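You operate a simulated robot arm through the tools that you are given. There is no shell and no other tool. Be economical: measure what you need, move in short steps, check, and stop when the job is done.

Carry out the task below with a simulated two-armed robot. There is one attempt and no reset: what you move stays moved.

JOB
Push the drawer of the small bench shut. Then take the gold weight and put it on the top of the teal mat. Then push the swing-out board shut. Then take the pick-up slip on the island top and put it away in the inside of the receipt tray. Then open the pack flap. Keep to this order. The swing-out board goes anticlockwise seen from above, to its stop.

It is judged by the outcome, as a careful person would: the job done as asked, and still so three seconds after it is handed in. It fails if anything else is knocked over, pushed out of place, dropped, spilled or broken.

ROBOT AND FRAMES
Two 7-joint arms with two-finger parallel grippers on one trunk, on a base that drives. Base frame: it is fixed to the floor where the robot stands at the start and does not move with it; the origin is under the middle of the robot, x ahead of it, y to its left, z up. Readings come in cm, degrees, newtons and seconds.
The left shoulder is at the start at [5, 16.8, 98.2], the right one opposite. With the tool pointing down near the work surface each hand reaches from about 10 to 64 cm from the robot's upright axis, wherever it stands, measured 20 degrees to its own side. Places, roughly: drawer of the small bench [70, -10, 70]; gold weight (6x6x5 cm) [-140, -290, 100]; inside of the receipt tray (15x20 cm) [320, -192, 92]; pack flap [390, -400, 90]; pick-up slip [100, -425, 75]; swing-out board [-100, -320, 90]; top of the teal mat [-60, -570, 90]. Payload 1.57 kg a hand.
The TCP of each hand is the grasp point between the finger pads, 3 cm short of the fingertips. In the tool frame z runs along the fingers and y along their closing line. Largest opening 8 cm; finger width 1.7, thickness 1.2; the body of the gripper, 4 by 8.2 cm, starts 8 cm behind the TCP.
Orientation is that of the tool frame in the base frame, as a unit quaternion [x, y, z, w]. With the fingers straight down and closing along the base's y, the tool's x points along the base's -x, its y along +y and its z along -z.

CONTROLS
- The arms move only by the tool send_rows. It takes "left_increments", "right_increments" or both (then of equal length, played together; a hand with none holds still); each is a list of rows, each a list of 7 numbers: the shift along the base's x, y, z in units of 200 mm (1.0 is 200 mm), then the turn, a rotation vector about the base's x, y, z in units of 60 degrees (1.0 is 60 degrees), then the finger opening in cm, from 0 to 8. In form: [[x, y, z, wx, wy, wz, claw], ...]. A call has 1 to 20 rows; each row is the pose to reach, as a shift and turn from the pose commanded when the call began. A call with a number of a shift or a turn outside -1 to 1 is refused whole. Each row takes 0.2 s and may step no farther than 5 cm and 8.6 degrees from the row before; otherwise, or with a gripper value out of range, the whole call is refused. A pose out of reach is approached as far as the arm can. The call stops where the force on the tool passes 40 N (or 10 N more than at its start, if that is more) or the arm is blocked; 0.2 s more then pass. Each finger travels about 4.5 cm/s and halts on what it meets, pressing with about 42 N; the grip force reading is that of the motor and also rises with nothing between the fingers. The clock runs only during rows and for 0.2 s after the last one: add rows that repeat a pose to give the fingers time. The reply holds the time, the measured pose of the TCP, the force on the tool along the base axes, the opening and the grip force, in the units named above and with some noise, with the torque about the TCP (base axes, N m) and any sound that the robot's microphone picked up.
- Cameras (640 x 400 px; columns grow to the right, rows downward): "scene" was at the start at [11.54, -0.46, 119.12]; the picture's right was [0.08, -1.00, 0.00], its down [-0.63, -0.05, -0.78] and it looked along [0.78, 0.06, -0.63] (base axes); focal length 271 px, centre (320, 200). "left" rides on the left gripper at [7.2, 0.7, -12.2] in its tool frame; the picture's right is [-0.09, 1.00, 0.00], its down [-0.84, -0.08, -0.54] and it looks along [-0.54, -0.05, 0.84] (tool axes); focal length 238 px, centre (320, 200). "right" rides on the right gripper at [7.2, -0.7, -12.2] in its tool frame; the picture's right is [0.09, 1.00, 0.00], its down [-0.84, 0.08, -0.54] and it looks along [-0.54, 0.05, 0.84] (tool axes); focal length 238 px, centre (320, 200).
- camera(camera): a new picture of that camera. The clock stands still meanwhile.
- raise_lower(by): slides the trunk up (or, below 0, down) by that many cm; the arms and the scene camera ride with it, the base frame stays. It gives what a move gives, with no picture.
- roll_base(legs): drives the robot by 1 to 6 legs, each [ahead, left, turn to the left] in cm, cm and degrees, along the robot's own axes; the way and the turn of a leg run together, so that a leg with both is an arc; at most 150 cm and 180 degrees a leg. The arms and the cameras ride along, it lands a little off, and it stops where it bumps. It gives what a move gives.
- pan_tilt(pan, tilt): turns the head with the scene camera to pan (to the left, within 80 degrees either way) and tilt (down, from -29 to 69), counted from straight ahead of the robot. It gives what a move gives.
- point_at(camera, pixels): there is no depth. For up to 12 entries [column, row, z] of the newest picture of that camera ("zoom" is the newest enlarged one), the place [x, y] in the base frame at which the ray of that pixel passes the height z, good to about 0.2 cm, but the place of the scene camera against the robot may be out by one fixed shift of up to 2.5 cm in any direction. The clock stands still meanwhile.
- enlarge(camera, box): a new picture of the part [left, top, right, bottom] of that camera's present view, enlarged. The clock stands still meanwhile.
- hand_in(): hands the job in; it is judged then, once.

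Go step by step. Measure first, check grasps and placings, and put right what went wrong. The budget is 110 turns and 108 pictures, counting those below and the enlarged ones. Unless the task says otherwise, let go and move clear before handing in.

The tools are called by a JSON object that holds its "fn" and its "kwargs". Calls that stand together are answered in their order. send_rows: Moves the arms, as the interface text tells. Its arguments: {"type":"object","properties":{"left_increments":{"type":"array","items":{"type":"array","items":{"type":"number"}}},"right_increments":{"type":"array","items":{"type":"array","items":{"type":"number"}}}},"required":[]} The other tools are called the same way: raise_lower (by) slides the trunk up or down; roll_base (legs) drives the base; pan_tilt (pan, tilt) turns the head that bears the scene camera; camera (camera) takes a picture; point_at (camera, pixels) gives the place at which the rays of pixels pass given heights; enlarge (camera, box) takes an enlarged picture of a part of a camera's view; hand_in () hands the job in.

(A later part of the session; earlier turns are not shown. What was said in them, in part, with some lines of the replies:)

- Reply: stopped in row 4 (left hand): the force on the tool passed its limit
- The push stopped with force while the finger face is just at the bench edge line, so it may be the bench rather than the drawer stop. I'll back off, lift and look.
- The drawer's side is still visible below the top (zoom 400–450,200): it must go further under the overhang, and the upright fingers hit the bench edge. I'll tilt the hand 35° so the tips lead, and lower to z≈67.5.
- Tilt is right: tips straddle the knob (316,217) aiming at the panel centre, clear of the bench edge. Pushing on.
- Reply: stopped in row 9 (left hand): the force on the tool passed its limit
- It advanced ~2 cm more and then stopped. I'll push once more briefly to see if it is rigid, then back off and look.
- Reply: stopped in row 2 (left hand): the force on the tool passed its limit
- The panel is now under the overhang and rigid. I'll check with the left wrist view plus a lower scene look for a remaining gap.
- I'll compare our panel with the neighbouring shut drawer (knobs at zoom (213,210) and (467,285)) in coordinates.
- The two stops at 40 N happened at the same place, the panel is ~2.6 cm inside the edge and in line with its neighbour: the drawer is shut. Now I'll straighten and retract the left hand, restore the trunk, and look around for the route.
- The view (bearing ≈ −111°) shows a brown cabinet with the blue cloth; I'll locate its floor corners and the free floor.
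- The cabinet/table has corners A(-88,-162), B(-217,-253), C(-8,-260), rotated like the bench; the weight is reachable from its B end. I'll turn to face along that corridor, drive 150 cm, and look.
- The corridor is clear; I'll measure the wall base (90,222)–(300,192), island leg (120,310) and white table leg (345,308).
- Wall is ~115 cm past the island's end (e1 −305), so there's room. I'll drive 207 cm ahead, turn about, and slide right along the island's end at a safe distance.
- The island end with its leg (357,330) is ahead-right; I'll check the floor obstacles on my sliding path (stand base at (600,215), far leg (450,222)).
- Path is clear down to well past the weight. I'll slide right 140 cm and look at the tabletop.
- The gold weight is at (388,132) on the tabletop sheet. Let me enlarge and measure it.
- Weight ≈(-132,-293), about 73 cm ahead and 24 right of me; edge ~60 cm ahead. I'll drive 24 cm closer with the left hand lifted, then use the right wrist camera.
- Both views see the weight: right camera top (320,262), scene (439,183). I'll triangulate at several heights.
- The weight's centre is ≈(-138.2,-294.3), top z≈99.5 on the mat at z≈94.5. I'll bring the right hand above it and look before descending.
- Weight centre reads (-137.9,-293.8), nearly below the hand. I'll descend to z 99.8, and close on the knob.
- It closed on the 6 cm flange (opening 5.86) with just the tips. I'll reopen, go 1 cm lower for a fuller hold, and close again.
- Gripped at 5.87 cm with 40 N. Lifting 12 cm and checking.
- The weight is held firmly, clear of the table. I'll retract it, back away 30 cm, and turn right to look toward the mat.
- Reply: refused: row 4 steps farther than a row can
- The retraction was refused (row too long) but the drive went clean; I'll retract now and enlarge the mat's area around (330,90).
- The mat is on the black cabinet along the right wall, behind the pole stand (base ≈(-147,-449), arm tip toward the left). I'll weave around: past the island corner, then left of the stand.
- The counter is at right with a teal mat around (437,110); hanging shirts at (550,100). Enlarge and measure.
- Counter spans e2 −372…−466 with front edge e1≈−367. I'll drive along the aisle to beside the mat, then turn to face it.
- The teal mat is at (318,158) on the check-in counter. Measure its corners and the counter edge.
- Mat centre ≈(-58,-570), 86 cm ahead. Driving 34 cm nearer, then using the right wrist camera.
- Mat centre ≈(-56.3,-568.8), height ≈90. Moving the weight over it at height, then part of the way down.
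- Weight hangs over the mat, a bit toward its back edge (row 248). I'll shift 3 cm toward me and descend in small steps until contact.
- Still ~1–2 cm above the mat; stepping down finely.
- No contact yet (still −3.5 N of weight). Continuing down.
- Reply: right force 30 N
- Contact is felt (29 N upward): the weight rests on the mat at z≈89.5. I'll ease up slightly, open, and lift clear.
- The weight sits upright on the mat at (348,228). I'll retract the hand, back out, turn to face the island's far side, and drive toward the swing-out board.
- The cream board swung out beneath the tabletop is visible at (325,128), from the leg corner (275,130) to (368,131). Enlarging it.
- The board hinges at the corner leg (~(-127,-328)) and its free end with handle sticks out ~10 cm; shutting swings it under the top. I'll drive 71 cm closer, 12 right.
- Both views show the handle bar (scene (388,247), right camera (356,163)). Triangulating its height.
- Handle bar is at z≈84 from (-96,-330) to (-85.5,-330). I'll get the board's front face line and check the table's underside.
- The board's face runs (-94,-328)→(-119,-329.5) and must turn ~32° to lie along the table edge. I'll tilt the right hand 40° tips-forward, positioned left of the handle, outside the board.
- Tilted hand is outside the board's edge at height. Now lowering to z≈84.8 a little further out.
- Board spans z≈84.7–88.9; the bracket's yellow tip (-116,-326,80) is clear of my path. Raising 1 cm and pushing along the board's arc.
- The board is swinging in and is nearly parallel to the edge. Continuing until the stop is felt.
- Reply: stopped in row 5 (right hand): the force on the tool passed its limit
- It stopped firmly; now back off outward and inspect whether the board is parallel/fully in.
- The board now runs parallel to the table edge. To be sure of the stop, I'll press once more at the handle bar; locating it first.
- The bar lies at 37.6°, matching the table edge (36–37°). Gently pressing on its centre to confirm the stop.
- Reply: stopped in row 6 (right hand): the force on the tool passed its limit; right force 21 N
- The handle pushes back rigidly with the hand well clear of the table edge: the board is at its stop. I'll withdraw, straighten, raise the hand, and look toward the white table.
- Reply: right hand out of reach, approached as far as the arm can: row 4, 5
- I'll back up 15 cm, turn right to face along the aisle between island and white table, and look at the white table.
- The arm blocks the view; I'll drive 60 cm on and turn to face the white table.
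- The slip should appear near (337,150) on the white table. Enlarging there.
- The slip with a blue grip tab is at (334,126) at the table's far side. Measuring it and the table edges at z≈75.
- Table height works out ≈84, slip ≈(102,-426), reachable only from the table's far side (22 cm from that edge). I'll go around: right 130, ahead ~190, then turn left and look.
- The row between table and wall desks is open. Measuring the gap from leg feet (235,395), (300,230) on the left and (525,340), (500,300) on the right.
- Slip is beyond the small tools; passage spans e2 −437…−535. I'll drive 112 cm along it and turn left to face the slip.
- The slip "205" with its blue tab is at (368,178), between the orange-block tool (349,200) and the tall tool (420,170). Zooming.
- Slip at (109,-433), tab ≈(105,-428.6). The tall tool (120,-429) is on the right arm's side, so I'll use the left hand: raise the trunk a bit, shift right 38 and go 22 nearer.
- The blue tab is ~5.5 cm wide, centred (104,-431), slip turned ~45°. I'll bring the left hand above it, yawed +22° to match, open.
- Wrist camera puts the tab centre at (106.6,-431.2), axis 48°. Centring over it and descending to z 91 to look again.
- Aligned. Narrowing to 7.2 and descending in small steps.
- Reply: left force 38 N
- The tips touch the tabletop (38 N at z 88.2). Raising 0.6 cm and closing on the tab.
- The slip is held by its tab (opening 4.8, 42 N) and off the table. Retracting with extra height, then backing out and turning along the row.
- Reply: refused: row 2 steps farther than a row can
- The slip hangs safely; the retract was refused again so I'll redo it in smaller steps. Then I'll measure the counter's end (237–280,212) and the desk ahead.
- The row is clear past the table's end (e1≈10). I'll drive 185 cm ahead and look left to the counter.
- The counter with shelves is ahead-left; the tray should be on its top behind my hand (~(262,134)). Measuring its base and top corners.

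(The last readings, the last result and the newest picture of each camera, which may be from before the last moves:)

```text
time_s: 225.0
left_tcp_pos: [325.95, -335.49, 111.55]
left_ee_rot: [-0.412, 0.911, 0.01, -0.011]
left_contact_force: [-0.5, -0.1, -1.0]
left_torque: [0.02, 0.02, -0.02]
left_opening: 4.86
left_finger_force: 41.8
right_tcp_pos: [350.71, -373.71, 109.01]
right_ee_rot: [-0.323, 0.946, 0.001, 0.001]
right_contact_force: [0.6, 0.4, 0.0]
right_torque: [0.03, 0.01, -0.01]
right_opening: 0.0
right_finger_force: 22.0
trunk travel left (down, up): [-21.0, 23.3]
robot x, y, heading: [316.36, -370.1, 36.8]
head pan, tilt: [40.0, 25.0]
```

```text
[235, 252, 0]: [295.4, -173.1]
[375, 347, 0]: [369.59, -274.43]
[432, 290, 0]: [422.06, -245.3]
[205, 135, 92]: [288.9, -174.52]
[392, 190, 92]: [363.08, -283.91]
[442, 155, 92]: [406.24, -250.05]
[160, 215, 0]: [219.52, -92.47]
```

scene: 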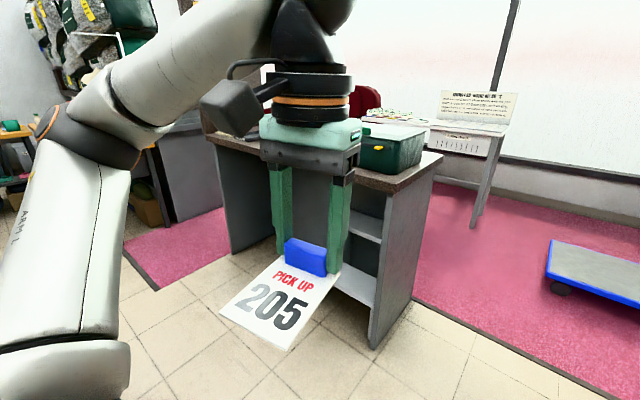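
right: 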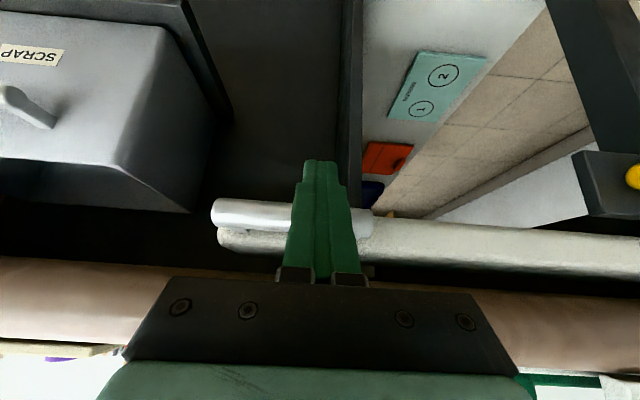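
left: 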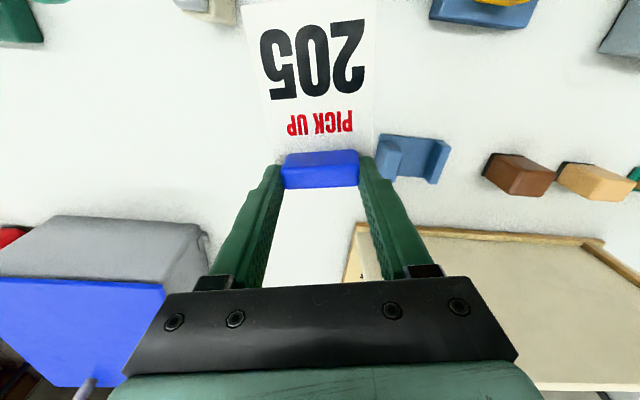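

Counter front edge is at e1≈130, e2 −442…−310; tray about 17 cm in from it. I'll slide left 125 cm, keeping distance, then look.

{"fn": "roll_base", "kwargs": {"legs": [[20, 10, -1], [0, 115, 0]]}}

{"fn": "pan_tilt", "kwargs": {"pan": -5, "tilt": 35}}

{"fn": "camera", "kwargs": {"camera": "scene"}}

```text
time_s: 232.2
left_tcp_pos: [266.86, -221.66, 111.58]
left_ee_rot: [-0.411, 0.912, 0.009, -0.011]
left_contact_force: [-0.6, 0.4, -0.7]
left_torque: [0.02, 0.0, 0.0]
left_opening: 4.81
left_finger_force: 42.3
right_tcp_pos: [291.58, -259.86, 109.18]
right_ee_rot: [-0.322, 0.947, 0.002, 0.0]
right_contact_force: [0.7, 0.2, 0.9]
right_torque: [0.03, -0.04, 0.0]
right_opening: 0.0
right_finger_force: 21.4
trunk travel left (down, up): [-21.0, 23.3]
robot x, y, heading: [256.87, -256.07, 36.7]
head pan, tilt: [40.0, 25.0]
```

```text
time_s: 233.3
left_tcp_pos: [266.86, -221.57, 111.64]
left_ee_rot: [-0.411, 0.912, 0.01, -0.011]
left_contact_force: [0.6, 0.0, -0.2]
left_torque: [0.0, 0.03, -0.02]
left_opening: 4.83
left_finger_force: 41.6
right_tcp_pos: [291.64, -259.88, 109.01]
right_ee_rot: [-0.321, 0.947, 0.001, 0.0]
right_contact_force: [-0.3, 0.7, 0.2]
right_torque: [0.0, 0.0, -0.04]
right_opening: 0.02
right_finger_force: 21.0
trunk travel left (down, up): [-21.0, 23.3]
robot x, y, heading: [257.61, -255.88, 36.6]
head pan, tilt: [-5.0, 35.0]
```

```text
25 pictures are left
```

scene: 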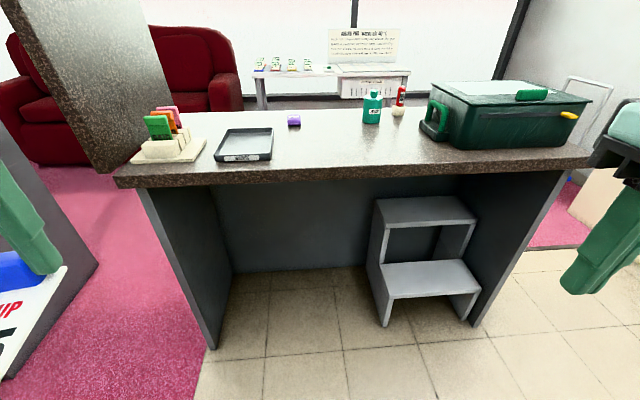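

The dark tray is at (245,145) on the counter; there is an upright flap at left (90,80) and a grey cabinet at far left. Measuring.

{"fn": "point_at", "kwargs": {"camera": "scene", "pixels": [[245, 145, 92], [215, 160, 92], [270, 158, 92], [273, 130, 92], [228, 132, 92], [115, 180, 92], [590, 158, 92], [212, 347, 0], [95, 268, 0], [330, 170, 92], [105, 170, 95], [170, 150, 93]]}}

{"fn": "camera", "kwargs": {"camera": "left"}}

```text
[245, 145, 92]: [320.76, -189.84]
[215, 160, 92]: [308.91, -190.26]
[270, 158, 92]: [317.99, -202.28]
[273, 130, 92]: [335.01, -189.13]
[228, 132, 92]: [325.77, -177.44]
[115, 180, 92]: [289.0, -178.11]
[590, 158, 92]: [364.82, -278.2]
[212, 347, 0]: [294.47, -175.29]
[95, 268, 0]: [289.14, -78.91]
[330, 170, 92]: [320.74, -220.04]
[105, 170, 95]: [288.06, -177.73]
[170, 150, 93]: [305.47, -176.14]
```

```text
24 pictures are left
```

left: 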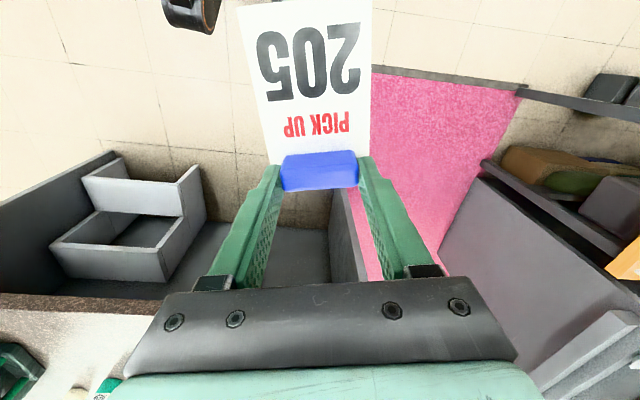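

Tray centre ≈(321.5,-190), long axis along my heading. I'll drive 43 ahead and 8 right, then use the left camera over the tray.

{"fn": "roll_base", "kwargs": {"legs": [[0, -8, -0.5], [43, 0, 0]]}}

{"fn": "send_rows", "kwargs": {"left_increments": [[0.12, 0.09, 0, 0, 0, -0.1, 3], [0.24, 0.18, 0, 0, 0, -0.19, 3], [0.36, 0.26, 0, 0, 0, -0.19, 3]]}}

{"fn": "camera", "kwargs": {"camera": "left"}}

{"fn": "pan_tilt", "kwargs": {"pan": 12, "tilt": 42}}

{"fn": "camera", "kwargs": {"camera": "scene"}}

```text
time_s: 236.6
left_tcp_pos: [306.13, -202.79, 111.55]
left_ee_rot: [-0.408, 0.913, 0.01, -0.01]
left_contact_force: [-0.6, -0.1, 0.5]
left_torque: [-0.02, 0.01, -0.02]
left_opening: 4.85
left_finger_force: 41.9
right_tcp_pos: [330.6, -241.1, 109.01]
right_ee_rot: [-0.317, 0.948, 0.001, -0.001]
right_contact_force: [0.3, -0.5, 0.0]
right_torque: [0.02, 0.02, 0.05]
right_opening: 0.0
right_finger_force: 21.9
trunk travel left (down, up): [-21.0, 23.3]
robot x, y, heading: [296.14, -237.3, 36.3]
head pan, tilt: [-5.0, 35.0]
```

```text
time_s: 237.4
left_tcp_pos: [313.47, -197.51, 111.71]
left_ee_rot: [-0.314, 0.949, 0.011, -0.011]
left_contact_force: [0.0, 0.8, 0.5]
left_torque: [-0.02, -0.01, 0.04]
left_opening: 4.85
left_finger_force: 42.2
right_tcp_pos: [330.51, -241.13, 109.01]
right_ee_rot: [-0.318, 0.948, 0.001, 0.001]
right_contact_force: [0.3, 0.3, -1.0]
right_torque: [-0.03, 0.0, 0.03]
right_opening: 0.0
right_finger_force: 21.4
trunk travel left (down, up): [-21.0, 23.3]
robot x, y, heading: [296.14, -236.88, 36.5]
head pan, tilt: [-5.0, 35.0]
```

```text
23 pictures are left
```

left: 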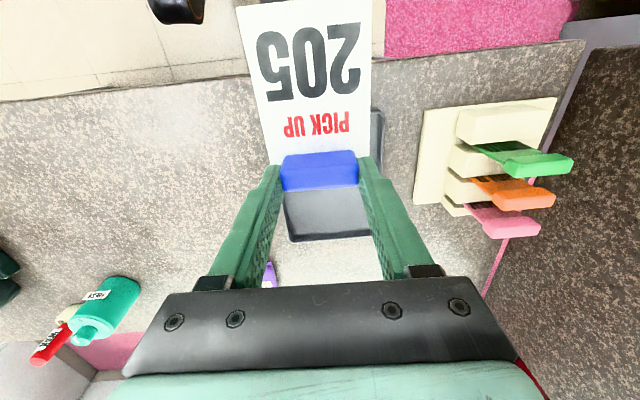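

```text
time_s: 238.2
left_tcp_pos: [313.46, -197.56, 111.57]
left_ee_rot: [-0.315, 0.949, 0.011, -0.009]
left_contact_force: [0.3, 0.7, -0.5]
left_torque: [-0.01, -0.02, 0.01]
left_opening: 4.82
left_finger_force: 42.1
right_tcp_pos: [330.53, -241.17, 109.03]
right_ee_rot: [-0.317, 0.948, 0.001, 0.001]
right_contact_force: [0.4, 0.0, -0.5]
right_torque: [0.01, -0.01, 0.0]
right_opening: 0.0
right_finger_force: 20.7
trunk travel left (down, up): [-21.0, 23.3]
robot x, y, heading: [296.09, -237.08, 36.4]
head pan, tilt: [12.0, 42.0]
```

```text
22 pictures are left
```

scene: 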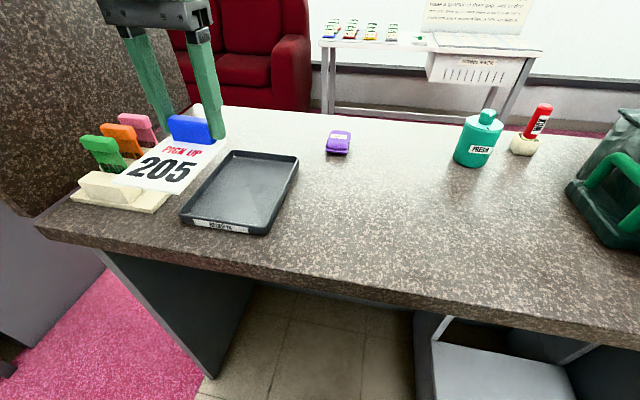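

Both cameras show the tray: left camera far edge (290,241)–(370,236), scene corners (182,222),(268,236),(300,157),(228,151). Locating it precisely.

{"fn": "point_at", "kwargs": {"camera": "left", "pixels": [[291, 241, 92], [371, 236, 92], [384, 112, 92], [291, 241, 94], [371, 236, 94], [384, 112, 94]]}}

{"fn": "point_at", "kwargs": {"camera": "scene", "pixels": [[182, 220, 92], [268, 234, 92], [300, 157, 92], [228, 151, 92], [300, 157, 94], [228, 151, 94], [182, 220, 94], [268, 234, 94]]}}

```text
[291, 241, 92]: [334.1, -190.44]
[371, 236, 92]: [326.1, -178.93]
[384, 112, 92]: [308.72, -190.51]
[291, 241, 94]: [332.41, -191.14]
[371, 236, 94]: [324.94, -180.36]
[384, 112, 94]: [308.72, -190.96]
```

```text
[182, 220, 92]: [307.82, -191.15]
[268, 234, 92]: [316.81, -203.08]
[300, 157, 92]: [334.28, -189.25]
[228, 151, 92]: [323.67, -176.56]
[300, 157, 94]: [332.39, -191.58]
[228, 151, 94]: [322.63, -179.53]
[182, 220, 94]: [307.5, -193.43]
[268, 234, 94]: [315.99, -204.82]
```

Tray centre (321.3,-190.6). Moving so the slip centres over it, then lowering part way.

{"fn": "send_rows", "kwargs": {"left_increments": [[0.18, 0.15, 0, 0, 0, 0, 3], [0.36, 0.3, 0, 0, 0, 0, 3], [0.575, 0.475, 0, 0, 0, 0, 3], [0.575, 0.475, -0.2, 0, 0, 0, 3], [0.575, 0.475, -0.4, 0, 0, 0, 3], [0.575, 0.475, -0.6, 0, 0, 0, 3]]}}

{"fn": "enlarge", "kwargs": {"camera": "scene", "box": [140, 60, 360, 250]}}

{"fn": "camera", "kwargs": {"camera": "left"}}

```text
refused: row 3 steps farther than a row can; nothing moved
```

```text
2.11 times, centred on (250, 155) of scene
```

zoom: 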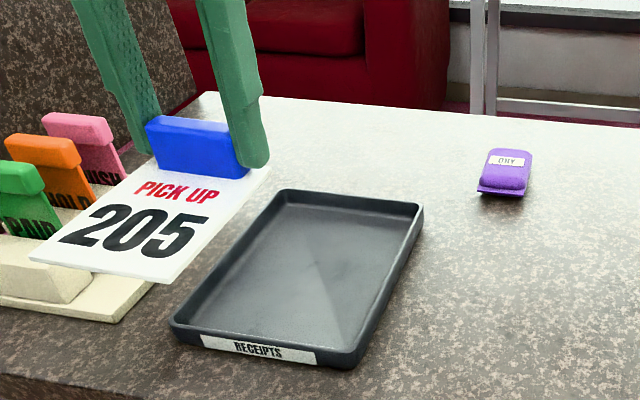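

```text
20 pictures are left
```

left: 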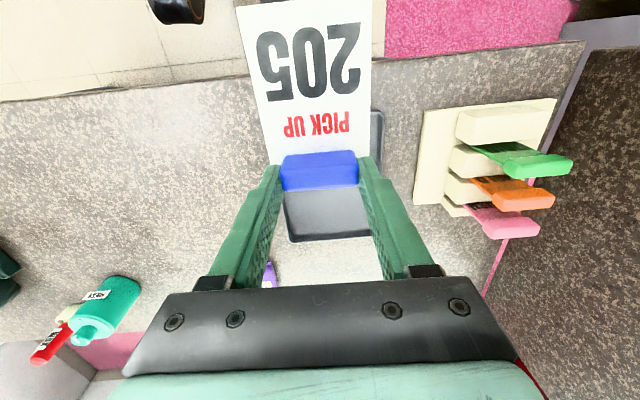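

Refused for a too-long step; repeating with smaller steps.

{"fn": "send_rows", "kwargs": {"left_increments": [[0.14, 0.12, 0, 0, 0, 0, 3], [0.29, 0.24, 0, 0, 0, 0, 3], [0.43, 0.36, 0, 0, 0, 0, 3], [0.575, 0.475, 0, 0, 0, 0, 3], [0.575, 0.475, -0.2, 0, 0, 0, 3], [0.575, 0.475, -0.4, 0, 0, 0, 3], [0.575, 0.475, -0.6, 0, 0, 0, 3]]}}

{"fn": "enlarge", "kwargs": {"camera": "scene", "box": [140, 60, 360, 250]}}

{"fn": "camera", "kwargs": {"camera": "left"}}

```text
time_s: 239.8
left_tcp_pos: [324.85, -187.95, 99.67]
left_ee_rot: [-0.315, 0.949, 0.011, -0.009]
left_contact_force: [-0.7, -1.0, 0.5]
left_torque: [-0.03, -0.02, 0.02]
left_opening: 4.84
left_finger_force: 41.8
right_tcp_pos: [330.58, -241.13, 109.05]
right_ee_rot: [-0.318, 0.948, 0.001, 0.001]
right_contact_force: [-0.2, -0.7, 0.3]
right_torque: [0.0, 0.0, 0.01]
right_opening: 0.0
right_finger_force: 21.1
trunk travel left (down, up): [-21.0, 23.3]
robot x, y, heading: [296.28, -237.2, 36.4]
head pan, tilt: [12.0, 42.0]
```

```text
2.11 times, centred on (250, 155) of scene
```

zoom: 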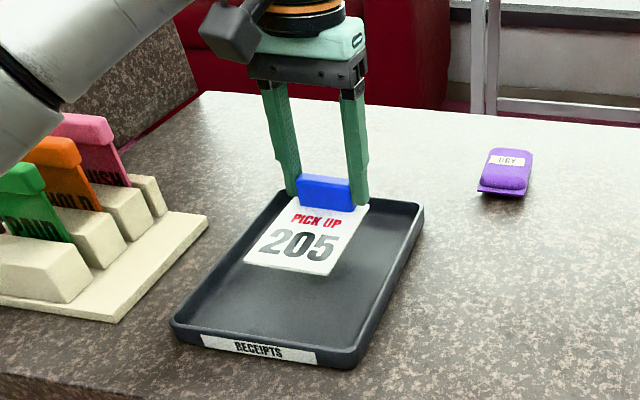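

```text
18 pictures are left
```

left: 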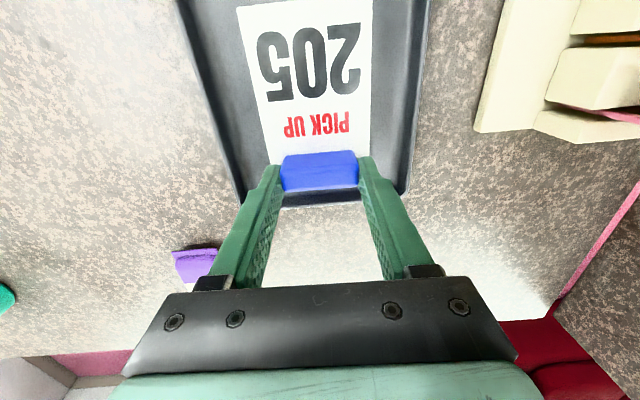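

The slip is inside the tray outline but close to the back rim; shifting 3 cm toward me and lowering gently until contact.

{"fn": "send_rows", "kwargs": {"left_increments": [[-0.12, -0.087, 0, 0, 0, 0, 3], [-0.12, -0.087, -0.08, 0, 0, 0, 3], [-0.12, -0.087, -0.15, 0, 0, 0, 3], [-0.12, -0.087, -0.18, 0, 0, 0, 3], [-0.12, -0.087, -0.2, 0, 0, 0, 3]]}}

{"fn": "send_rows", "kwargs": {"left_increments": [[0, 0, -0.015, 0, 0, 0, 3], [0, 0, -0.03, 0, 0, 0, 3]]}}

{"fn": "enlarge", "kwargs": {"camera": "scene", "box": [140, 60, 360, 250]}}

```text
time_s: 241.0
left_tcp_pos: [322.4, -189.72, 96.02]
left_ee_rot: [-0.317, 0.948, 0.011, -0.003]
left_contact_force: [-0.1, 9.8, 34.9]
left_torque: [-0.44, -0.08, -0.1]
left_opening: 4.85
left_finger_force: 42.4
right_tcp_pos: [330.51, -241.25, 109.19]
right_ee_rot: [-0.317, 0.949, 0.001, 0.001]
right_contact_force: [0.0, 0.0, -0.2]
right_torque: [-0.02, -0.02, 0.02]
right_opening: 0.01
right_finger_force: 21.7
trunk travel left (down, up): [-21.0, 23.3]
robot x, y, heading: [296.04, -237.26, 36.7]
head pan, tilt: [12.0, 42.0]
```

```text
time_s: 241.6
left_tcp_pos: [322.55, -189.77, 95.81]
left_ee_rot: [-0.315, 0.949, 0.01, 0.0]
left_contact_force: [-5.1, -1.9, 11.1]
left_torque: [-0.44, 0.05, -0.24]
left_opening: 4.83
left_finger_force: 41.9
right_tcp_pos: [330.39, -241.24, 109.01]
right_ee_rot: [-0.318, 0.948, 0.002, 0.001]
right_contact_force: [-0.2, 0.0, -0.1]
right_torque: [0.04, 0.02, -0.01]
right_opening: 0.0
right_finger_force: 20.9
trunk travel left (down, up): [-21.0, 23.3]
robot x, y, heading: [296.63, -237.21, 36.4]
head pan, tilt: [12.0, 42.0]
stopped in row 2 (left hand): the force on the tool passed its limit (the readings are from after the stop); the commanded pose is now the measured one
```

```text
2.11 times, centred on (250, 155) of scene
```

zoom: 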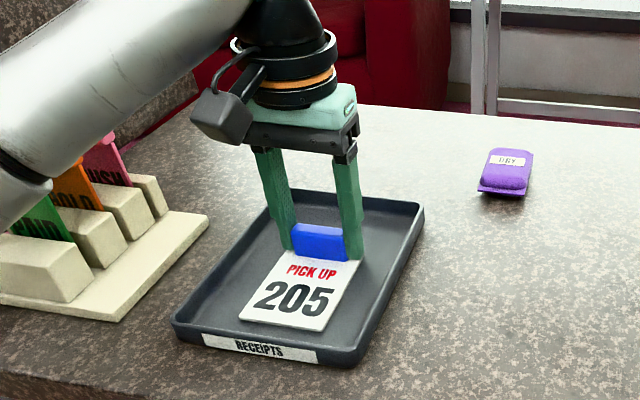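

Contact is felt; the slip lies on the tray floor, well within the rims. Easing up a hair, releasing and lifting.

{"fn": "send_rows", "kwargs": {"left_increments": [[0, 0, 0.01, 0, 0, 0, 4.5], [0, 0, 0.01, 0, 0, 0, 6], [0, 0, 0.01, 0, 0, 0, 6.8], [0, 0, 0.01, 0, 0, 0, 6.8], [0, 0, 0.08, 0, 0, 0, 6.8], [0, 0, 0.25, 0, 0, 0, 6.8], [0, 0, 0.48, 0, 0, 0, 6.8], [0, 0, 0.7, 0, 0, 0, 6.8]]}}

{"fn": "enlarge", "kwargs": {"camera": "scene", "box": [140, 60, 360, 250]}}

```text
time_s: 243.4
left_tcp_pos: [322.67, -189.64, 109.67]
left_ee_rot: [-0.316, 0.949, 0.01, -0.002]
left_contact_force: [0.2, -0.2, -0.3]
left_torque: [0.01, 0.0, 0.0]
left_opening: 6.81
left_finger_force: 0.0
right_tcp_pos: [330.63, -241.15, 109.01]
right_ee_rot: [-0.317, 0.949, 0.001, 0.0]
right_contact_force: [-0.2, 0.4, 0.2]
right_torque: [0.01, 0.01, 0.0]
right_opening: 0.0
right_finger_force: 21.1
trunk travel left (down, up): [-21.0, 23.3]
robot x, y, heading: [296.28, -236.81, 36.6]
head pan, tilt: [12.0, 42.0]
```

```text
2.11 times, centred on (250, 155) of scene
```

zoom: 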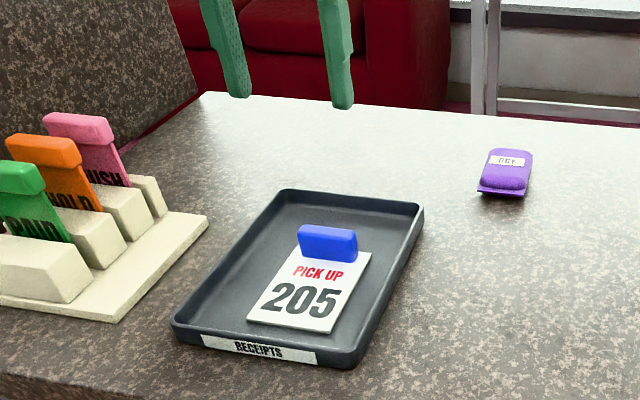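

The slip lies flat in the receipt tray. Now retracting the left hand, backing off, turning toward the desk with the pack, and looking.

{"fn": "send_rows", "kwargs": {"left_increments": [[-0.15, -0.11, 0.1, 0, 0, 0, 5], [-0.32, -0.24, 0.1, 0, 0, 0, 3], [-0.49, -0.37, 0.1, 0, 0, 0, 1], [-0.66, -0.5, 0.1, 0, 0, 0, 0], [-0.83, -0.63, 0.1, 0, 0, 0, 0]]}}

{"fn": "roll_base", "kwargs": {"legs": [[-42, 0, 0], [0, 0, -90], [55, 0, 0]]}}

{"fn": "pan_tilt", "kwargs": {"pan": 5, "tilt": 30}}

{"fn": "camera", "kwargs": {"camera": "scene"}}

```text
time_s: 244.6
left_tcp_pos: [305.89, -202.19, 111.45]
left_ee_rot: [-0.316, 0.949, 0.012, -0.003]
left_contact_force: [0.6, 0.0, -0.5]
left_torque: [-0.01, 0.0, 0.0]
left_opening: 0.0
left_finger_force: 18.0
right_tcp_pos: [330.5, -241.04, 108.98]
right_ee_rot: [-0.316, 0.949, 0.001, 0.001]
right_contact_force: [0.2, -1.3, 0.9]
right_torque: [0.01, 0.02, 0.0]
right_opening: 0.0
right_finger_force: 21.2
trunk travel left (down, up): [-21.0, 23.3]
robot x, y, heading: [296.43, -236.95, 36.4]
head pan, tilt: [12.0, 42.0]
```

```text
time_s: 253.7
left_tcp_pos: [331.16, -314.79, 111.5]
left_ee_rot: [0.441, 0.898, 0.009, 0.005]
left_contact_force: [0.1, -0.6, -0.4]
left_torque: [0.01, 0.0, 0.0]
left_opening: 0.0
left_finger_force: 21.3
right_tcp_pos: [292.61, -339.85, 109.06]
right_ee_rot: [0.439, 0.898, 0.001, 0.001]
right_contact_force: [-0.2, 0.3, 0.3]
right_torque: [0.05, 0.01, 0.0]
right_opening: 0.0
right_finger_force: 21.6
trunk travel left (down, up): [-21.0, 23.3]
robot x, y, heading: [296.02, -305.35, -52.8]
head pan, tilt: [12.0, 42.0]
```

```text
time_s: 254.5
left_tcp_pos: [331.17, -314.67, 111.46]
left_ee_rot: [0.44, 0.898, 0.009, 0.006]
left_contact_force: [-0.3, 0.3, -0.7]
left_torque: [0.01, -0.04, 0.02]
left_opening: 0.01
left_finger_force: 21.1
right_tcp_pos: [292.54, -339.84, 109.01]
right_ee_rot: [0.438, 0.899, 0.001, 0.001]
right_contact_force: [0.5, -0.3, -0.2]
right_torque: [0.03, -0.02, -0.01]
right_opening: 0.0
right_finger_force: 21.2
trunk travel left (down, up): [-21.0, 23.3]
robot x, y, heading: [295.94, -306.02, -53.0]
head pan, tilt: [5.0, 30.0]
```

```text
15 pictures are left
```

scene: 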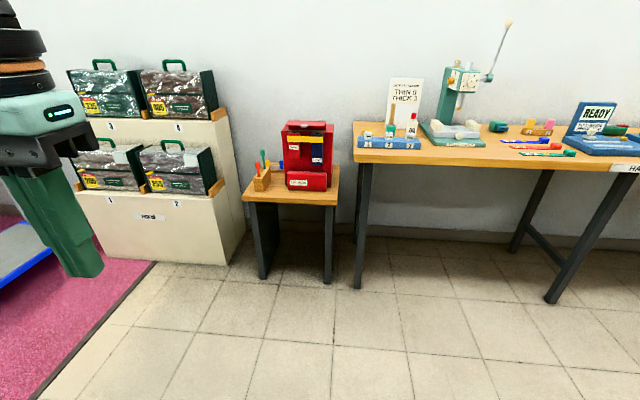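

The red pack on the small wooden stand at (308,157) matches the flap's place. Enlarging it.

{"fn": "enlarge", "kwargs": {"camera": "scene", "box": [240, 105, 350, 215]}}

{"fn": "point_at", "kwargs": {"camera": "scene", "pixels": [[262, 278, 0], [328, 283, 0], [310, 190, 80], [288, 190, 80], [332, 187, 80], [245, 195, 78], [335, 205, 78], [358, 288, 0]]}}

```text
3.64 times, centred on (295, 160) of scene
```

zoom: 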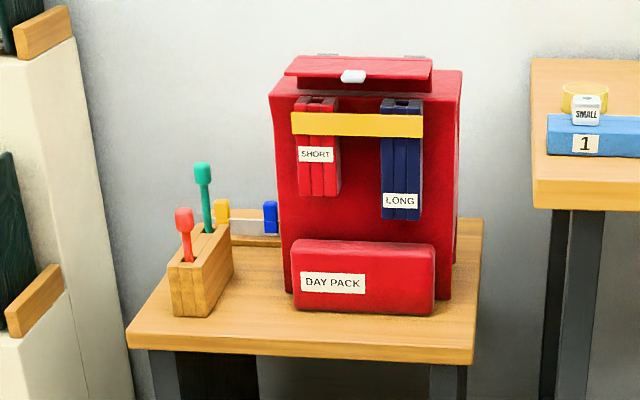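

```text
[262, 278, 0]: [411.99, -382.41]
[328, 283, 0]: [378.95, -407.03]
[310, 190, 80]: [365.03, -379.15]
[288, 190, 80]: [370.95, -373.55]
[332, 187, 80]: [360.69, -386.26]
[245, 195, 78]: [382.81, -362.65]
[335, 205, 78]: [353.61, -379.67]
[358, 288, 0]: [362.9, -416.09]
```

It is the "DAY PACK" on the stand (top z≈62): a lid-like flap hinged at the back with a white tab on its front lip (raw ≈(304,126)). I'll drive 76 cm nearer and measure with a closer view.

{"fn": "roll_base", "kwargs": {"legs": [[76, 0, -1.2]]}}

{"fn": "pan_tilt", "kwargs": {"pan": 18, "tilt": 38}}

{"fn": "camera", "kwargs": {"camera": "scene"}}

{"fn": "camera", "kwargs": {"camera": "left"}}

```text
time_s: 258.6
left_tcp_pos: [376.59, -377.14, 111.53]
left_ee_rot: [0.451, 0.893, 0.009, 0.006]
left_contact_force: [-0.3, 0.9, -0.4]
left_torque: [0.03, 0.0, 0.01]
left_opening: 0.01
left_finger_force: 21.1
right_tcp_pos: [337.4, -401.4, 109.02]
right_ee_rot: [0.45, 0.893, 0.0, 0.001]
right_contact_force: [0.6, -0.1, -0.4]
right_torque: [-0.01, -0.02, 0.0]
right_opening: 0.0
right_finger_force: 21.7
trunk travel left (down, up): [-21.0, 23.3]
robot x, y, heading: [341.58, -366.97, -54.2]
head pan, tilt: [5.0, 30.0]
```

```text
time_s: 259.4
left_tcp_pos: [376.6, -377.17, 111.42]
left_ee_rot: [0.451, 0.892, 0.009, 0.007]
left_contact_force: [0.3, -0.4, 1.2]
left_torque: [0.0, 0.01, -0.06]
left_opening: 0.0
left_finger_force: 21.1
right_tcp_pos: [337.43, -401.43, 109.13]
right_ee_rot: [0.449, 0.894, 0.001, 0.001]
right_contact_force: [0.2, -0.2, 0.4]
right_torque: [-0.01, 0.0, 0.01]
right_opening: 0.0
right_finger_force: 21.4
trunk travel left (down, up): [-21.0, 23.3]
robot x, y, heading: [341.59, -367.11, -54.3]
head pan, tilt: [18.0, 38.0]
```

```text
13 pictures are left
```

scene: 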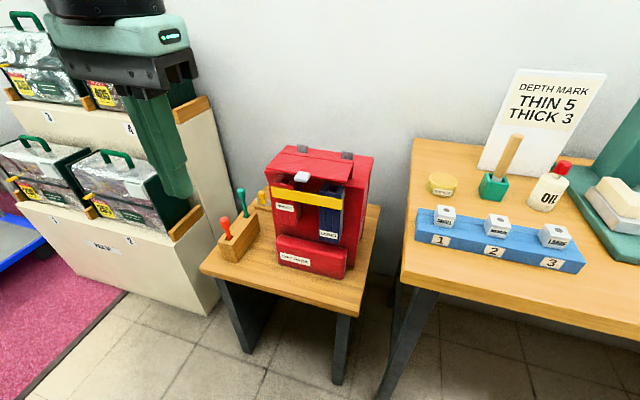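

```text
12 pictures are left
```

left: 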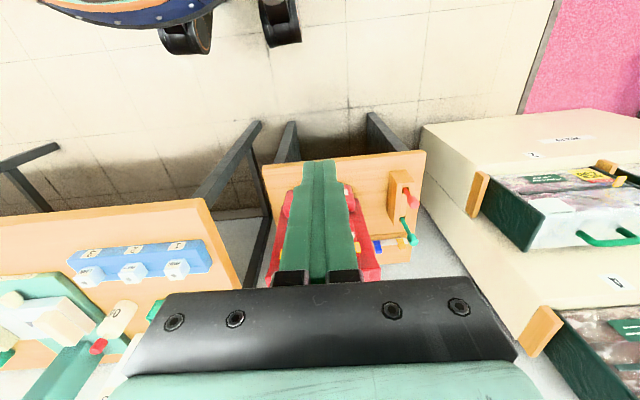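

Triangulating the stand corners and pack between the two cameras to get heights.

{"fn": "point_at", "kwargs": {"camera": "scene", "pixels": [[201, 268, 60], [201, 268, 66], [353, 314, 60], [353, 314, 66], [302, 178, 88], [302, 178, 92], [302, 150, 92], [347, 155, 92], [278, 170, 88], [336, 183, 88], [318, 205, 85]]}}

{"fn": "point_at", "kwargs": {"camera": "left", "pixels": [[425, 151, 60], [425, 151, 66], [264, 166, 60], [264, 166, 66], [382, 270, 88], [382, 270, 92], [272, 284, 88], [272, 284, 92]]}}

{"fn": "enlarge", "kwargs": {"camera": "scene", "box": [240, 130, 400, 290]}}

```text
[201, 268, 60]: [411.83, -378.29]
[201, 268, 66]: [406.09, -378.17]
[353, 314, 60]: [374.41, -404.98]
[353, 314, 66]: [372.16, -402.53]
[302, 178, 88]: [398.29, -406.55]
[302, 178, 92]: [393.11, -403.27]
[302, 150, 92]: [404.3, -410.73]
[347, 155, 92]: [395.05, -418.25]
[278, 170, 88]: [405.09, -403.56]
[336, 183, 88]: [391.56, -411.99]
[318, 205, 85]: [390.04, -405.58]
```

```text
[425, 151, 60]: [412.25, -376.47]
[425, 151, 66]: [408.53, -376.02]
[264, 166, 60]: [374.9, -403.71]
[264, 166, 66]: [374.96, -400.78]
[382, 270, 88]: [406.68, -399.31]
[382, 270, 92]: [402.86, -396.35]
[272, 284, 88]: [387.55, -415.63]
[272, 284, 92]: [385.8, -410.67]
```

```text
2.50 times, centred on (320, 210) of scene
```

zoom: 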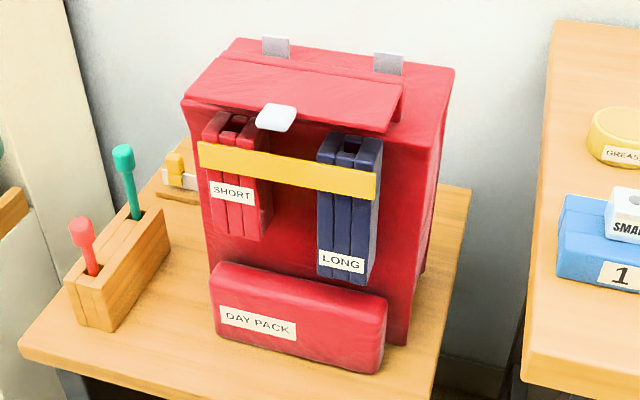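

{"fn": "point_at", "kwargs": {"camera": "zoom", "pixels": [[405, 345, 60.5], [386, 372, 60.5], [228, 335, 60.5], [277, 117, 92], [277, 117, 95], [277, 117, 98], [188, 100, 95], [392, 130, 95], [275, 50, 95], [388, 68, 95], [295, 130, 95]]}}

```text
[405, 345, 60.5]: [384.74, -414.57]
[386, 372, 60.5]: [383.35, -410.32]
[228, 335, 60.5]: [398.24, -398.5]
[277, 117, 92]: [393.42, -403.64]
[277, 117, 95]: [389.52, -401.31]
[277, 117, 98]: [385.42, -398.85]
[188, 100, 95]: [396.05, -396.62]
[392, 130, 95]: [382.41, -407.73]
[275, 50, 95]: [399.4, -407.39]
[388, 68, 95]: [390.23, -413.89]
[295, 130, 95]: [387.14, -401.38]
```

The stand's front is at e2 −546.7, pack face ≈ −560; the white tab is ≈(393.5,-402,92), ~3.7 cm wide, hinge at the back along the same direction as my closing axis. I'll grip the tab's sides from above and swing it up. First 14 cm closer and opening the left hand.

{"fn": "roll_base", "kwargs": {"legs": [[14, 0, 0]]}}

{"fn": "send_rows", "kwargs": {"left_increments": [[0, 0, -0.1, 0, 0, 0, 3], [0.05, -0.07, -0.2, 0, 0, 0, 5], [0.12, -0.18, -0.28, 0, 0, 0, 7], [0.12, -0.18, -0.28, 0, 0, 0, 7]]}}

{"fn": "camera", "kwargs": {"camera": "left"}}

```text
time_s: 260.7
left_tcp_pos: [384.8, -388.72, 111.59]
left_ee_rot: [0.453, 0.892, 0.009, 0.006]
left_contact_force: [-0.7, -0.1, 0.0]
left_torque: [0.02, -0.01, 0.03]
left_opening: 0.0
left_finger_force: 21.4
right_tcp_pos: [345.5, -412.78, 109.05]
right_ee_rot: [0.45, 0.893, 0.0, 0.001]
right_contact_force: [0.4, 0.3, -0.1]
right_torque: [0.03, 0.01, -0.01]
right_opening: 0.01
right_finger_force: 20.9
trunk travel left (down, up): [-21.0, 23.3]
robot x, y, heading: [349.86, -378.57, -54.4]
head pan, tilt: [18.0, 38.0]
```

```text
time_s: 261.7
left_tcp_pos: [387.08, -392.12, 105.85]
left_ee_rot: [0.452, 0.892, 0.009, 0.006]
left_contact_force: [-0.2, 0.2, -0.2]
left_torque: [0.01, 0.0, -0.01]
left_opening: 6.99
left_finger_force: 0.1
right_tcp_pos: [345.55, -412.84, 108.99]
right_ee_rot: [0.45, 0.893, 0.0, 0.001]
right_contact_force: [-0.2, -0.5, 0.1]
right_torque: [-0.03, -0.01, -0.01]
right_opening: 0.01
right_finger_force: 21.5
trunk travel left (down, up): [-21.0, 23.3]
robot x, y, heading: [349.8, -378.32, -54.2]
head pan, tilt: [18.0, 38.0]
```

```text
10 pictures are left
```

left: 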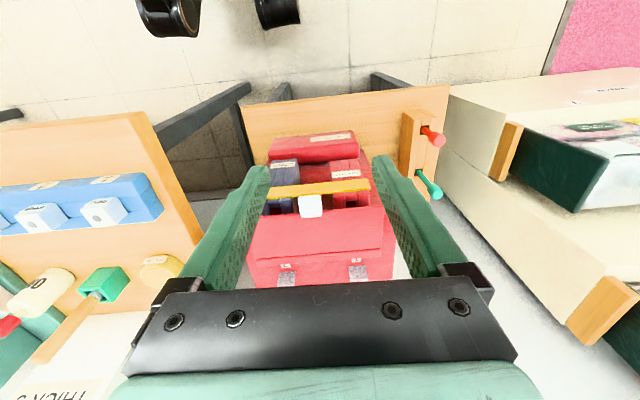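

The left camera shows the tab at (311,206), lip at row ~207, flap crease at row ~252. Measuring.

{"fn": "point_at", "kwargs": {"camera": "left", "pixels": [[311, 206, 90], [311, 206, 92], [311, 206, 94], [299, 206, 92], [323, 205, 92], [311, 217, 92], [311, 196, 92], [250, 257, 92], [384, 248, 92], [286, 272, 93], [357, 270, 93]]}}

{"fn": "enlarge", "kwargs": {"camera": "left", "box": [240, 160, 400, 290]}}

```text
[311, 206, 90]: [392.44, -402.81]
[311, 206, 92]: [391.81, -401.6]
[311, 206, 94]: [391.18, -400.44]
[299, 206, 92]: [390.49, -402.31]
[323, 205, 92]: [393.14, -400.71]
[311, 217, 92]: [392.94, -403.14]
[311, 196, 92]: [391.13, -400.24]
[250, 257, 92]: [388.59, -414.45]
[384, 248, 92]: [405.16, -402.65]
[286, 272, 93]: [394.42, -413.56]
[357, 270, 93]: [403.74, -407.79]
```

```text
3.08 times, centred on (320, 225) of left
```

zoom: 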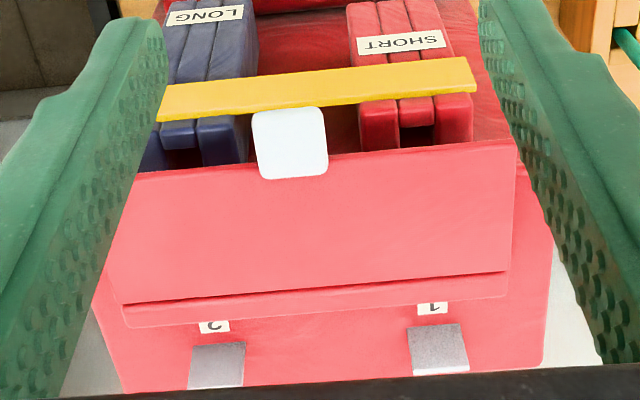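

Combining both views, the tab is at ≈(391,-400.2), z≈94, 3 cm wide, protruding ~1.8 cm past the lip; tool tops lie just below. I'll come down over it with fingers either side, opening 5, tips to z≈93.

{"fn": "send_rows", "kwargs": {"left_increments": [[0.06, -0.13, 0, 0, 0, 0, 5], [0.12, -0.26, 0, 0, 0, 0, 5], [0.185, -0.385, 0, 0, 0, 0, 5], [0.185, -0.385, -0.2, 0, 0, 0, 5], [0.185, -0.385, -0.36, 0, 0, 0, 5]]}}

{"fn": "enlarge", "kwargs": {"camera": "left", "box": [220, 100, 420, 260]}}

```text
time_s: 262.9
left_tcp_pos: [390.88, -399.78, 98.84]
left_ee_rot: [0.452, 0.892, 0.009, 0.007]
left_contact_force: [-0.4, -0.7, -0.3]
left_torque: [0.0, 0.0, -0.03]
left_opening: 5.01
left_finger_force: 0.1
right_tcp_pos: [345.57, -412.7, 108.9]
right_ee_rot: [0.449, 0.893, 0.0, 0.001]
right_contact_force: [0.3, 0.5, -0.1]
right_torque: [-0.02, -0.02, 0.0]
right_opening: 0.01
right_finger_force: 21.5
trunk travel left (down, up): [-21.0, 23.3]
robot x, y, heading: [349.54, -378.84, -54.5]
head pan, tilt: [18.0, 38.0]
```

```text
2.50 times, centred on (320, 180) of left
```

zoom: 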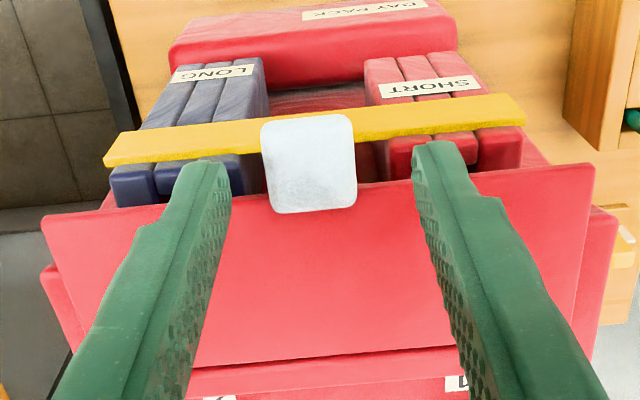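

{"fn": "point_at", "kwargs": {"camera": "zoom", "pixels": [[309, 150, 94], [309, 118, 94], [309, 186, 94], [309, 150, 93], [262, 165, 94], [356, 155, 94]]}}

```text
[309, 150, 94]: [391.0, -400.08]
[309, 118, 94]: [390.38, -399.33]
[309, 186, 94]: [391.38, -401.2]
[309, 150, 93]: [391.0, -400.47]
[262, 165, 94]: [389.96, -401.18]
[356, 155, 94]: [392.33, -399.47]
```

Tab's protruding part is centred at (391.1,-400.2). Small shift, descend to z 95.9, then close.

{"fn": "send_rows", "kwargs": {"left_increments": [[0.01, -0.022, -0.05, 0, 0, 0, 5], [0.01, -0.022, -0.1, 0, 0, 0, 5], [0.01, -0.022, -0.145, 0, 0, 0, 5], [0.01, -0.022, -0.145, 0, 0, 0, 3], [0.01, -0.022, -0.145, 0, 0, 0, 1], [0.01, -0.022, -0.145, 0, 0, 0, 1], [0.01, -0.022, -0.145, 0, 0, 0, 1], [0.01, -0.022, -0.145, 0, 0, 0, 1]]}}

```text
time_s: 264.7
left_tcp_pos: [390.89, -400.27, 95.78]
left_ee_rot: [0.452, 0.892, 0.009, 0.007]
left_contact_force: [-4.7, -3.6, -1.8]
left_torque: [-0.25, 0.5, 0.67]
left_opening: 2.71
left_finger_force: 37.9
right_tcp_pos: [345.59, -412.8, 109.05]
right_ee_rot: [0.449, 0.893, 0.001, 0.002]
right_contact_force: [-0.1, -0.2, 0.2]
right_torque: [-0.01, 0.01, -0.01]
right_opening: 0.0
right_finger_force: 21.3
trunk travel left (down, up): [-21.0, 23.3]
robot x, y, heading: [349.6, -378.69, -54.4]
head pan, tilt: [18.0, 38.0]
```

Gripped (2.7 cm, 38 N). Swinging up along the hinge arc (radius ≈8.9 cm) to about 45° first.

{"fn": "send_rows", "kwargs": {"left_increments": [[0.002, -0.003, 0.06, 0, 0, 0, 1], [0.009, -0.012, 0.115, 0, 0, 0, 1], [0.02, -0.028, 0.17, 0, 0, 0, 1], [0.035, -0.049, 0.222, 0, 0, 0, 1], [0.055, -0.076, 0.27, 0, 0, 0, 1], [0.076, -0.105, 0.315, 0, 0, 0, 1]]}}

{"fn": "enlarge", "kwargs": {"camera": "scene", "box": [180, 60, 440, 300]}}

```text
time_s: 266.1
left_tcp_pos: [392.46, -402.43, 102.18]
left_ee_rot: [0.452, 0.892, 0.009, 0.006]
left_contact_force: [-6.8, 6.2, -3.9]
left_torque: [0.45, 0.95, -0.37]
left_opening: 2.78
left_finger_force: 29.7
right_tcp_pos: [345.53, -412.73, 109.03]
right_ee_rot: [0.45, 0.893, 0.001, 0.002]
right_contact_force: [0.0, -0.3, -0.4]
right_torque: [0.01, 0.0, -0.04]
right_opening: 0.0
right_finger_force: 20.9
trunk travel left (down, up): [-21.0, 23.3]
robot x, y, heading: [349.8, -378.37, -54.3]
head pan, tilt: [18.0, 38.0]
```

```text
1.67 times, centred on (310, 180) of scene
```

zoom: 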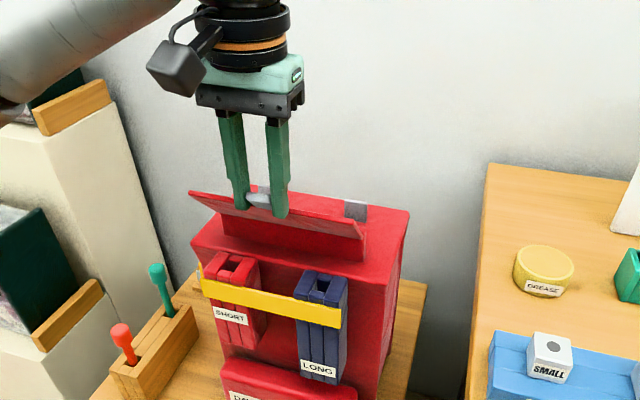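

The flap is swinging up in the grip (~45°). Continuing to ~90–95°.

{"fn": "send_rows", "kwargs": {"left_increments": [[0.02, -0.028, 0.045, 0, 0, 0, 1], [0.05, -0.069, 0.085, 0, 0, 0, 1], [0.083, -0.115, 0.115, 0, 0, 0, 1], [0.117, -0.162, 0.138, 0, 0, 0, 1], [0.153, -0.212, 0.152, 0, 0, 0, 1], [0.19, -0.263, 0.157, 0, 0, 0, 1], [0.215, -0.298, 0.155, 0, 0, 0, 1]]}}

{"fn": "enlarge", "kwargs": {"camera": "scene", "box": [180, 60, 440, 300]}}

```text
time_s: 267.7
left_tcp_pos: [396.6, -407.96, 105.11]
left_ee_rot: [0.453, 0.891, 0.012, 0.0]
left_contact_force: [-21.6, 28.1, -17.2]
left_torque: [0.91, 1.18, 0.11]
left_opening: 2.77
left_finger_force: 37.9
right_tcp_pos: [345.43, -412.6, 109.2]
right_ee_rot: [0.45, 0.893, 0.0, 0.002]
right_contact_force: [0.4, 0.2, 0.4]
right_torque: [-0.02, -0.01, 0.01]
right_opening: 0.01
right_finger_force: 20.8
trunk travel left (down, up): [-21.0, 23.3]
robot x, y, heading: [349.82, -378.96, -54.0]
head pan, tilt: [18.0, 38.0]
```

```text
1.67 times, centred on (310, 180) of scene
```

zoom: 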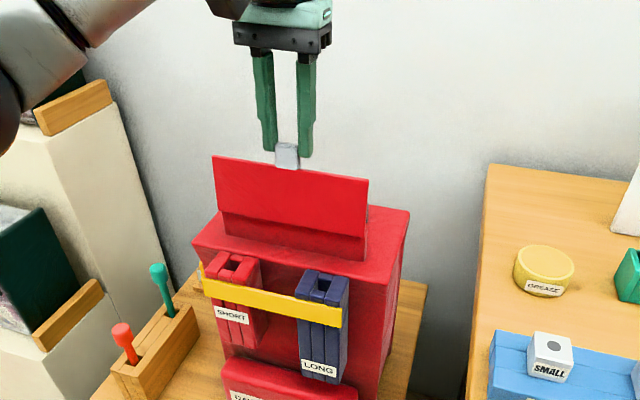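

The flap is about upright with ~35 N pushing back, maybe its stop. I'll try a slight further nudge (up and back) to find whether it goes beyond vertical.

{"fn": "send_rows", "kwargs": {"left_increments": [[0, 0, 0.02, 0, 0, 0, 1], [0.01, -0.014, 0.03, 0, 0, 0, 1], [0.02, -0.028, 0.03, 0, 0, 0, 1], [0.03, -0.042, 0.03, 0, 0, 0, 1], [0.045, -0.062, 0.025, 0, 0, 0, 1], [0.06, -0.083, 0.02, 0, 0, 0, 1]]}}

{"fn": "enlarge", "kwargs": {"camera": "scene", "box": [180, 60, 440, 300]}}

```text
time_s: 269.1
left_tcp_pos: [398.18, -410.16, 105.84]
left_ee_rot: [0.451, 0.893, 0.007, 0.008]
left_contact_force: [-0.3, 0.2, 0.2]
left_torque: [0.02, -0.02, -0.01]
left_opening: 0.99
left_finger_force: 0.1
right_tcp_pos: [345.54, -412.85, 109.09]
right_ee_rot: [0.451, 0.893, 0.0, 0.001]
right_contact_force: [-0.2, 0.0, 0.7]
right_torque: [0.0, -0.08, 0.01]
right_opening: 0.02
right_finger_force: 21.4
trunk travel left (down, up): [-21.0, 23.3]
robot x, y, heading: [349.91, -378.54, -54.4]
head pan, tilt: [18.0, 38.0]
```

```text
1.67 times, centred on (310, 180) of scene
```

zoom: 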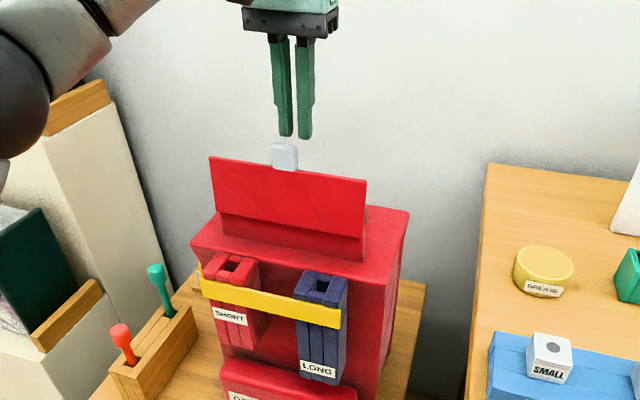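

The tab slipped from the grip but the flap stays standing up. I'll nudge it from the front with closed fingers to bring it fully back to its stop.

{"fn": "send_rows", "kwargs": {"left_increments": [[0, 0, 0.2, 0, 0, 0, 0], [-0.08, 0.11, 0.2, 0, 0, 0, 0], [-0.16, 0.22, 0.2, 0, 0, 0, 0], [-0.234, 0.324, 0.2, 0, 0, 0, 0], [-0.234, 0.324, 0.0, 0, 0, 0, 0], [-0.234, 0.324, -0.165, 0, 0, 0, 0], [-0.18, 0.248, -0.165, 0, 0, 0, 0], [-0.15, 0.207, -0.165, 0, 0, 0, 0], [-0.12, 0.166, -0.165, 0, 0, 0, 0], [-0.1, 0.138, -0.165, 0, 0, 0, 0], [-0.08, 0.11, -0.165, 0, 0, 0, 0]]}}

{"fn": "enlarge", "kwargs": {"camera": "scene", "box": [180, 60, 440, 300]}}

```text
time_s: 271.3
left_tcp_pos: [395.5, -406.59, 102.37]
left_ee_rot: [0.458, 0.889, 0.016, -0.003]
left_contact_force: [-11.0, 16.1, 4.8]
left_torque: [0.5, 0.22, 0.03]
left_opening: 0.0
left_finger_force: 21.8
right_tcp_pos: [345.42, -412.61, 109.09]
right_ee_rot: [0.45, 0.893, 0.001, 0.002]
right_contact_force: [-0.5, -0.3, 0.7]
right_torque: [-0.04, -0.02, 0.01]
right_opening: 0.03
right_finger_force: 21.4
trunk travel left (down, up): [-21.0, 23.3]
robot x, y, heading: [349.53, -378.71, -53.9]
head pan, tilt: [18.0, 38.0]
stopped in row 10 (left hand): the force on the tool passed its limit (the readings are from after the stop); the commanded pose is now the measured one
```

```text
1.67 times, centred on (310, 180) of scene
```

zoom: 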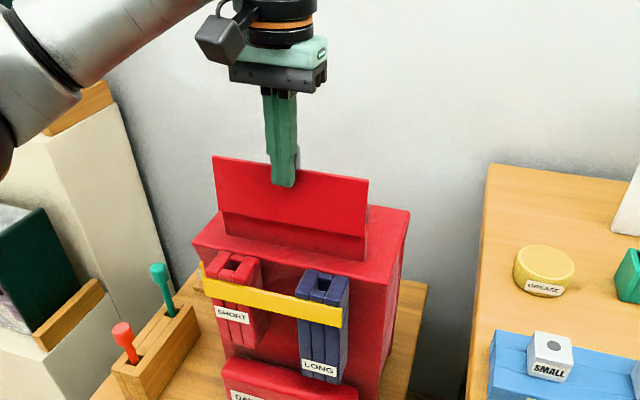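

Pushing gives a rigid stop: the flap is at its fully open end. I'll back off gently, retract, and verify that it stays open.

{"fn": "send_rows", "kwargs": {"left_increments": [[-0.04, 0.055, 0, 0, 0, 0, 0], [-0.14, 0.19, 0, 0, 0, 0, 0], [-0.26, 0.35, 0.1, 0, 0, 0, 0], [-0.38, 0.51, 0.25, 0, 0, 0, 0], [-0.48, 0.66, 0.35, 0, 0, 0, 0], [-0.5, 0.8, 0.4, 0, 0, 0, 0], [-0.5, 0.8, 0.4, 0, 0, 0, 0], [-0.5, 0.8, 0.4, 0, 0, 0, 0], [-0.5, 0.8, 0.4, 0, 0, 0, 0], [-0.5, 0.8, 0.4, 0, 0, 0, 0]]}}

{"fn": "roll_base", "kwargs": {"legs": [[-25, 0, 0]]}}

{"fn": "enlarge", "kwargs": {"camera": "scene", "box": [200, 60, 420, 260]}}

```text
time_s: 273.5
left_tcp_pos: [385.64, -390.88, 110.02]
left_ee_rot: [0.457, 0.89, 0.015, -0.002]
left_contact_force: [-0.1, -0.2, 0.1]
left_torque: [0.04, 0.0, 0.06]
left_opening: 0.0
left_finger_force: 21.1
right_tcp_pos: [345.63, -412.7, 108.95]
right_ee_rot: [0.451, 0.893, 0.001, 0.001]
right_contact_force: [-0.2, -0.4, 1.0]
right_torque: [-0.02, 0.01, 0.0]
right_opening: 0.02
right_finger_force: 21.7
trunk travel left (down, up): [-21.0, 23.3]
robot x, y, heading: [349.64, -378.72, -54.2]
head pan, tilt: [18.0, 38.0]
```

```text
time_s: 275.3
left_tcp_pos: [371.29, -371.02, 110.07]
left_ee_rot: [0.455, 0.89, 0.014, -0.002]
left_contact_force: [-0.6, -0.7, 0.5]
left_torque: [-0.03, -0.02, -0.03]
left_opening: 0.0
left_finger_force: 21.2
right_tcp_pos: [331.28, -392.91, 109.08]
right_ee_rot: [0.45, 0.893, 0.001, 0.001]
right_contact_force: [-0.1, -0.2, -0.3]
right_torque: [-0.01, -0.01, -0.01]
right_opening: 0.01
right_finger_force: 21.9
trunk travel left (down, up): [-21.0, 23.3]
robot x, y, heading: [335.36, -358.59, -54.2]
head pan, tilt: [18.0, 38.0]
```

```text
2.00 times, centred on (310, 160) of scene
```

zoom: 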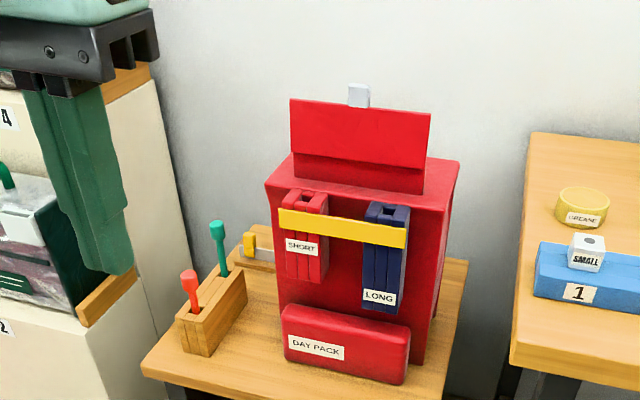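

The flap stands open 2 s after release, the pack has not moved, and both hands are clear, so I'm handing in.

{"fn": "hand_in", "kwargs": {}}

```text
The job is handed in.
```

I did all five steps in the order you gave and handed the job in:

- **Drawer:** shut. It stopped hard twice at the same point under the bench edge, level with its neighbour.
- **Gold weight:** upright on top of the teal mat.
- **Swing-out board:** turned anticlockwise to its stop, parallel to the table edge.
- **Pick-up slip:** flat inside the receipt tray.
- **Pack flap:** open to its stop, and still standing after I let go.

One thing I didn't check: carrying the slip away, I backed out and turned with the left arm still extended over the white table, because the retract move had been refused. I felt no contact there, but I didn't take a picture of that tabletop afterwards.
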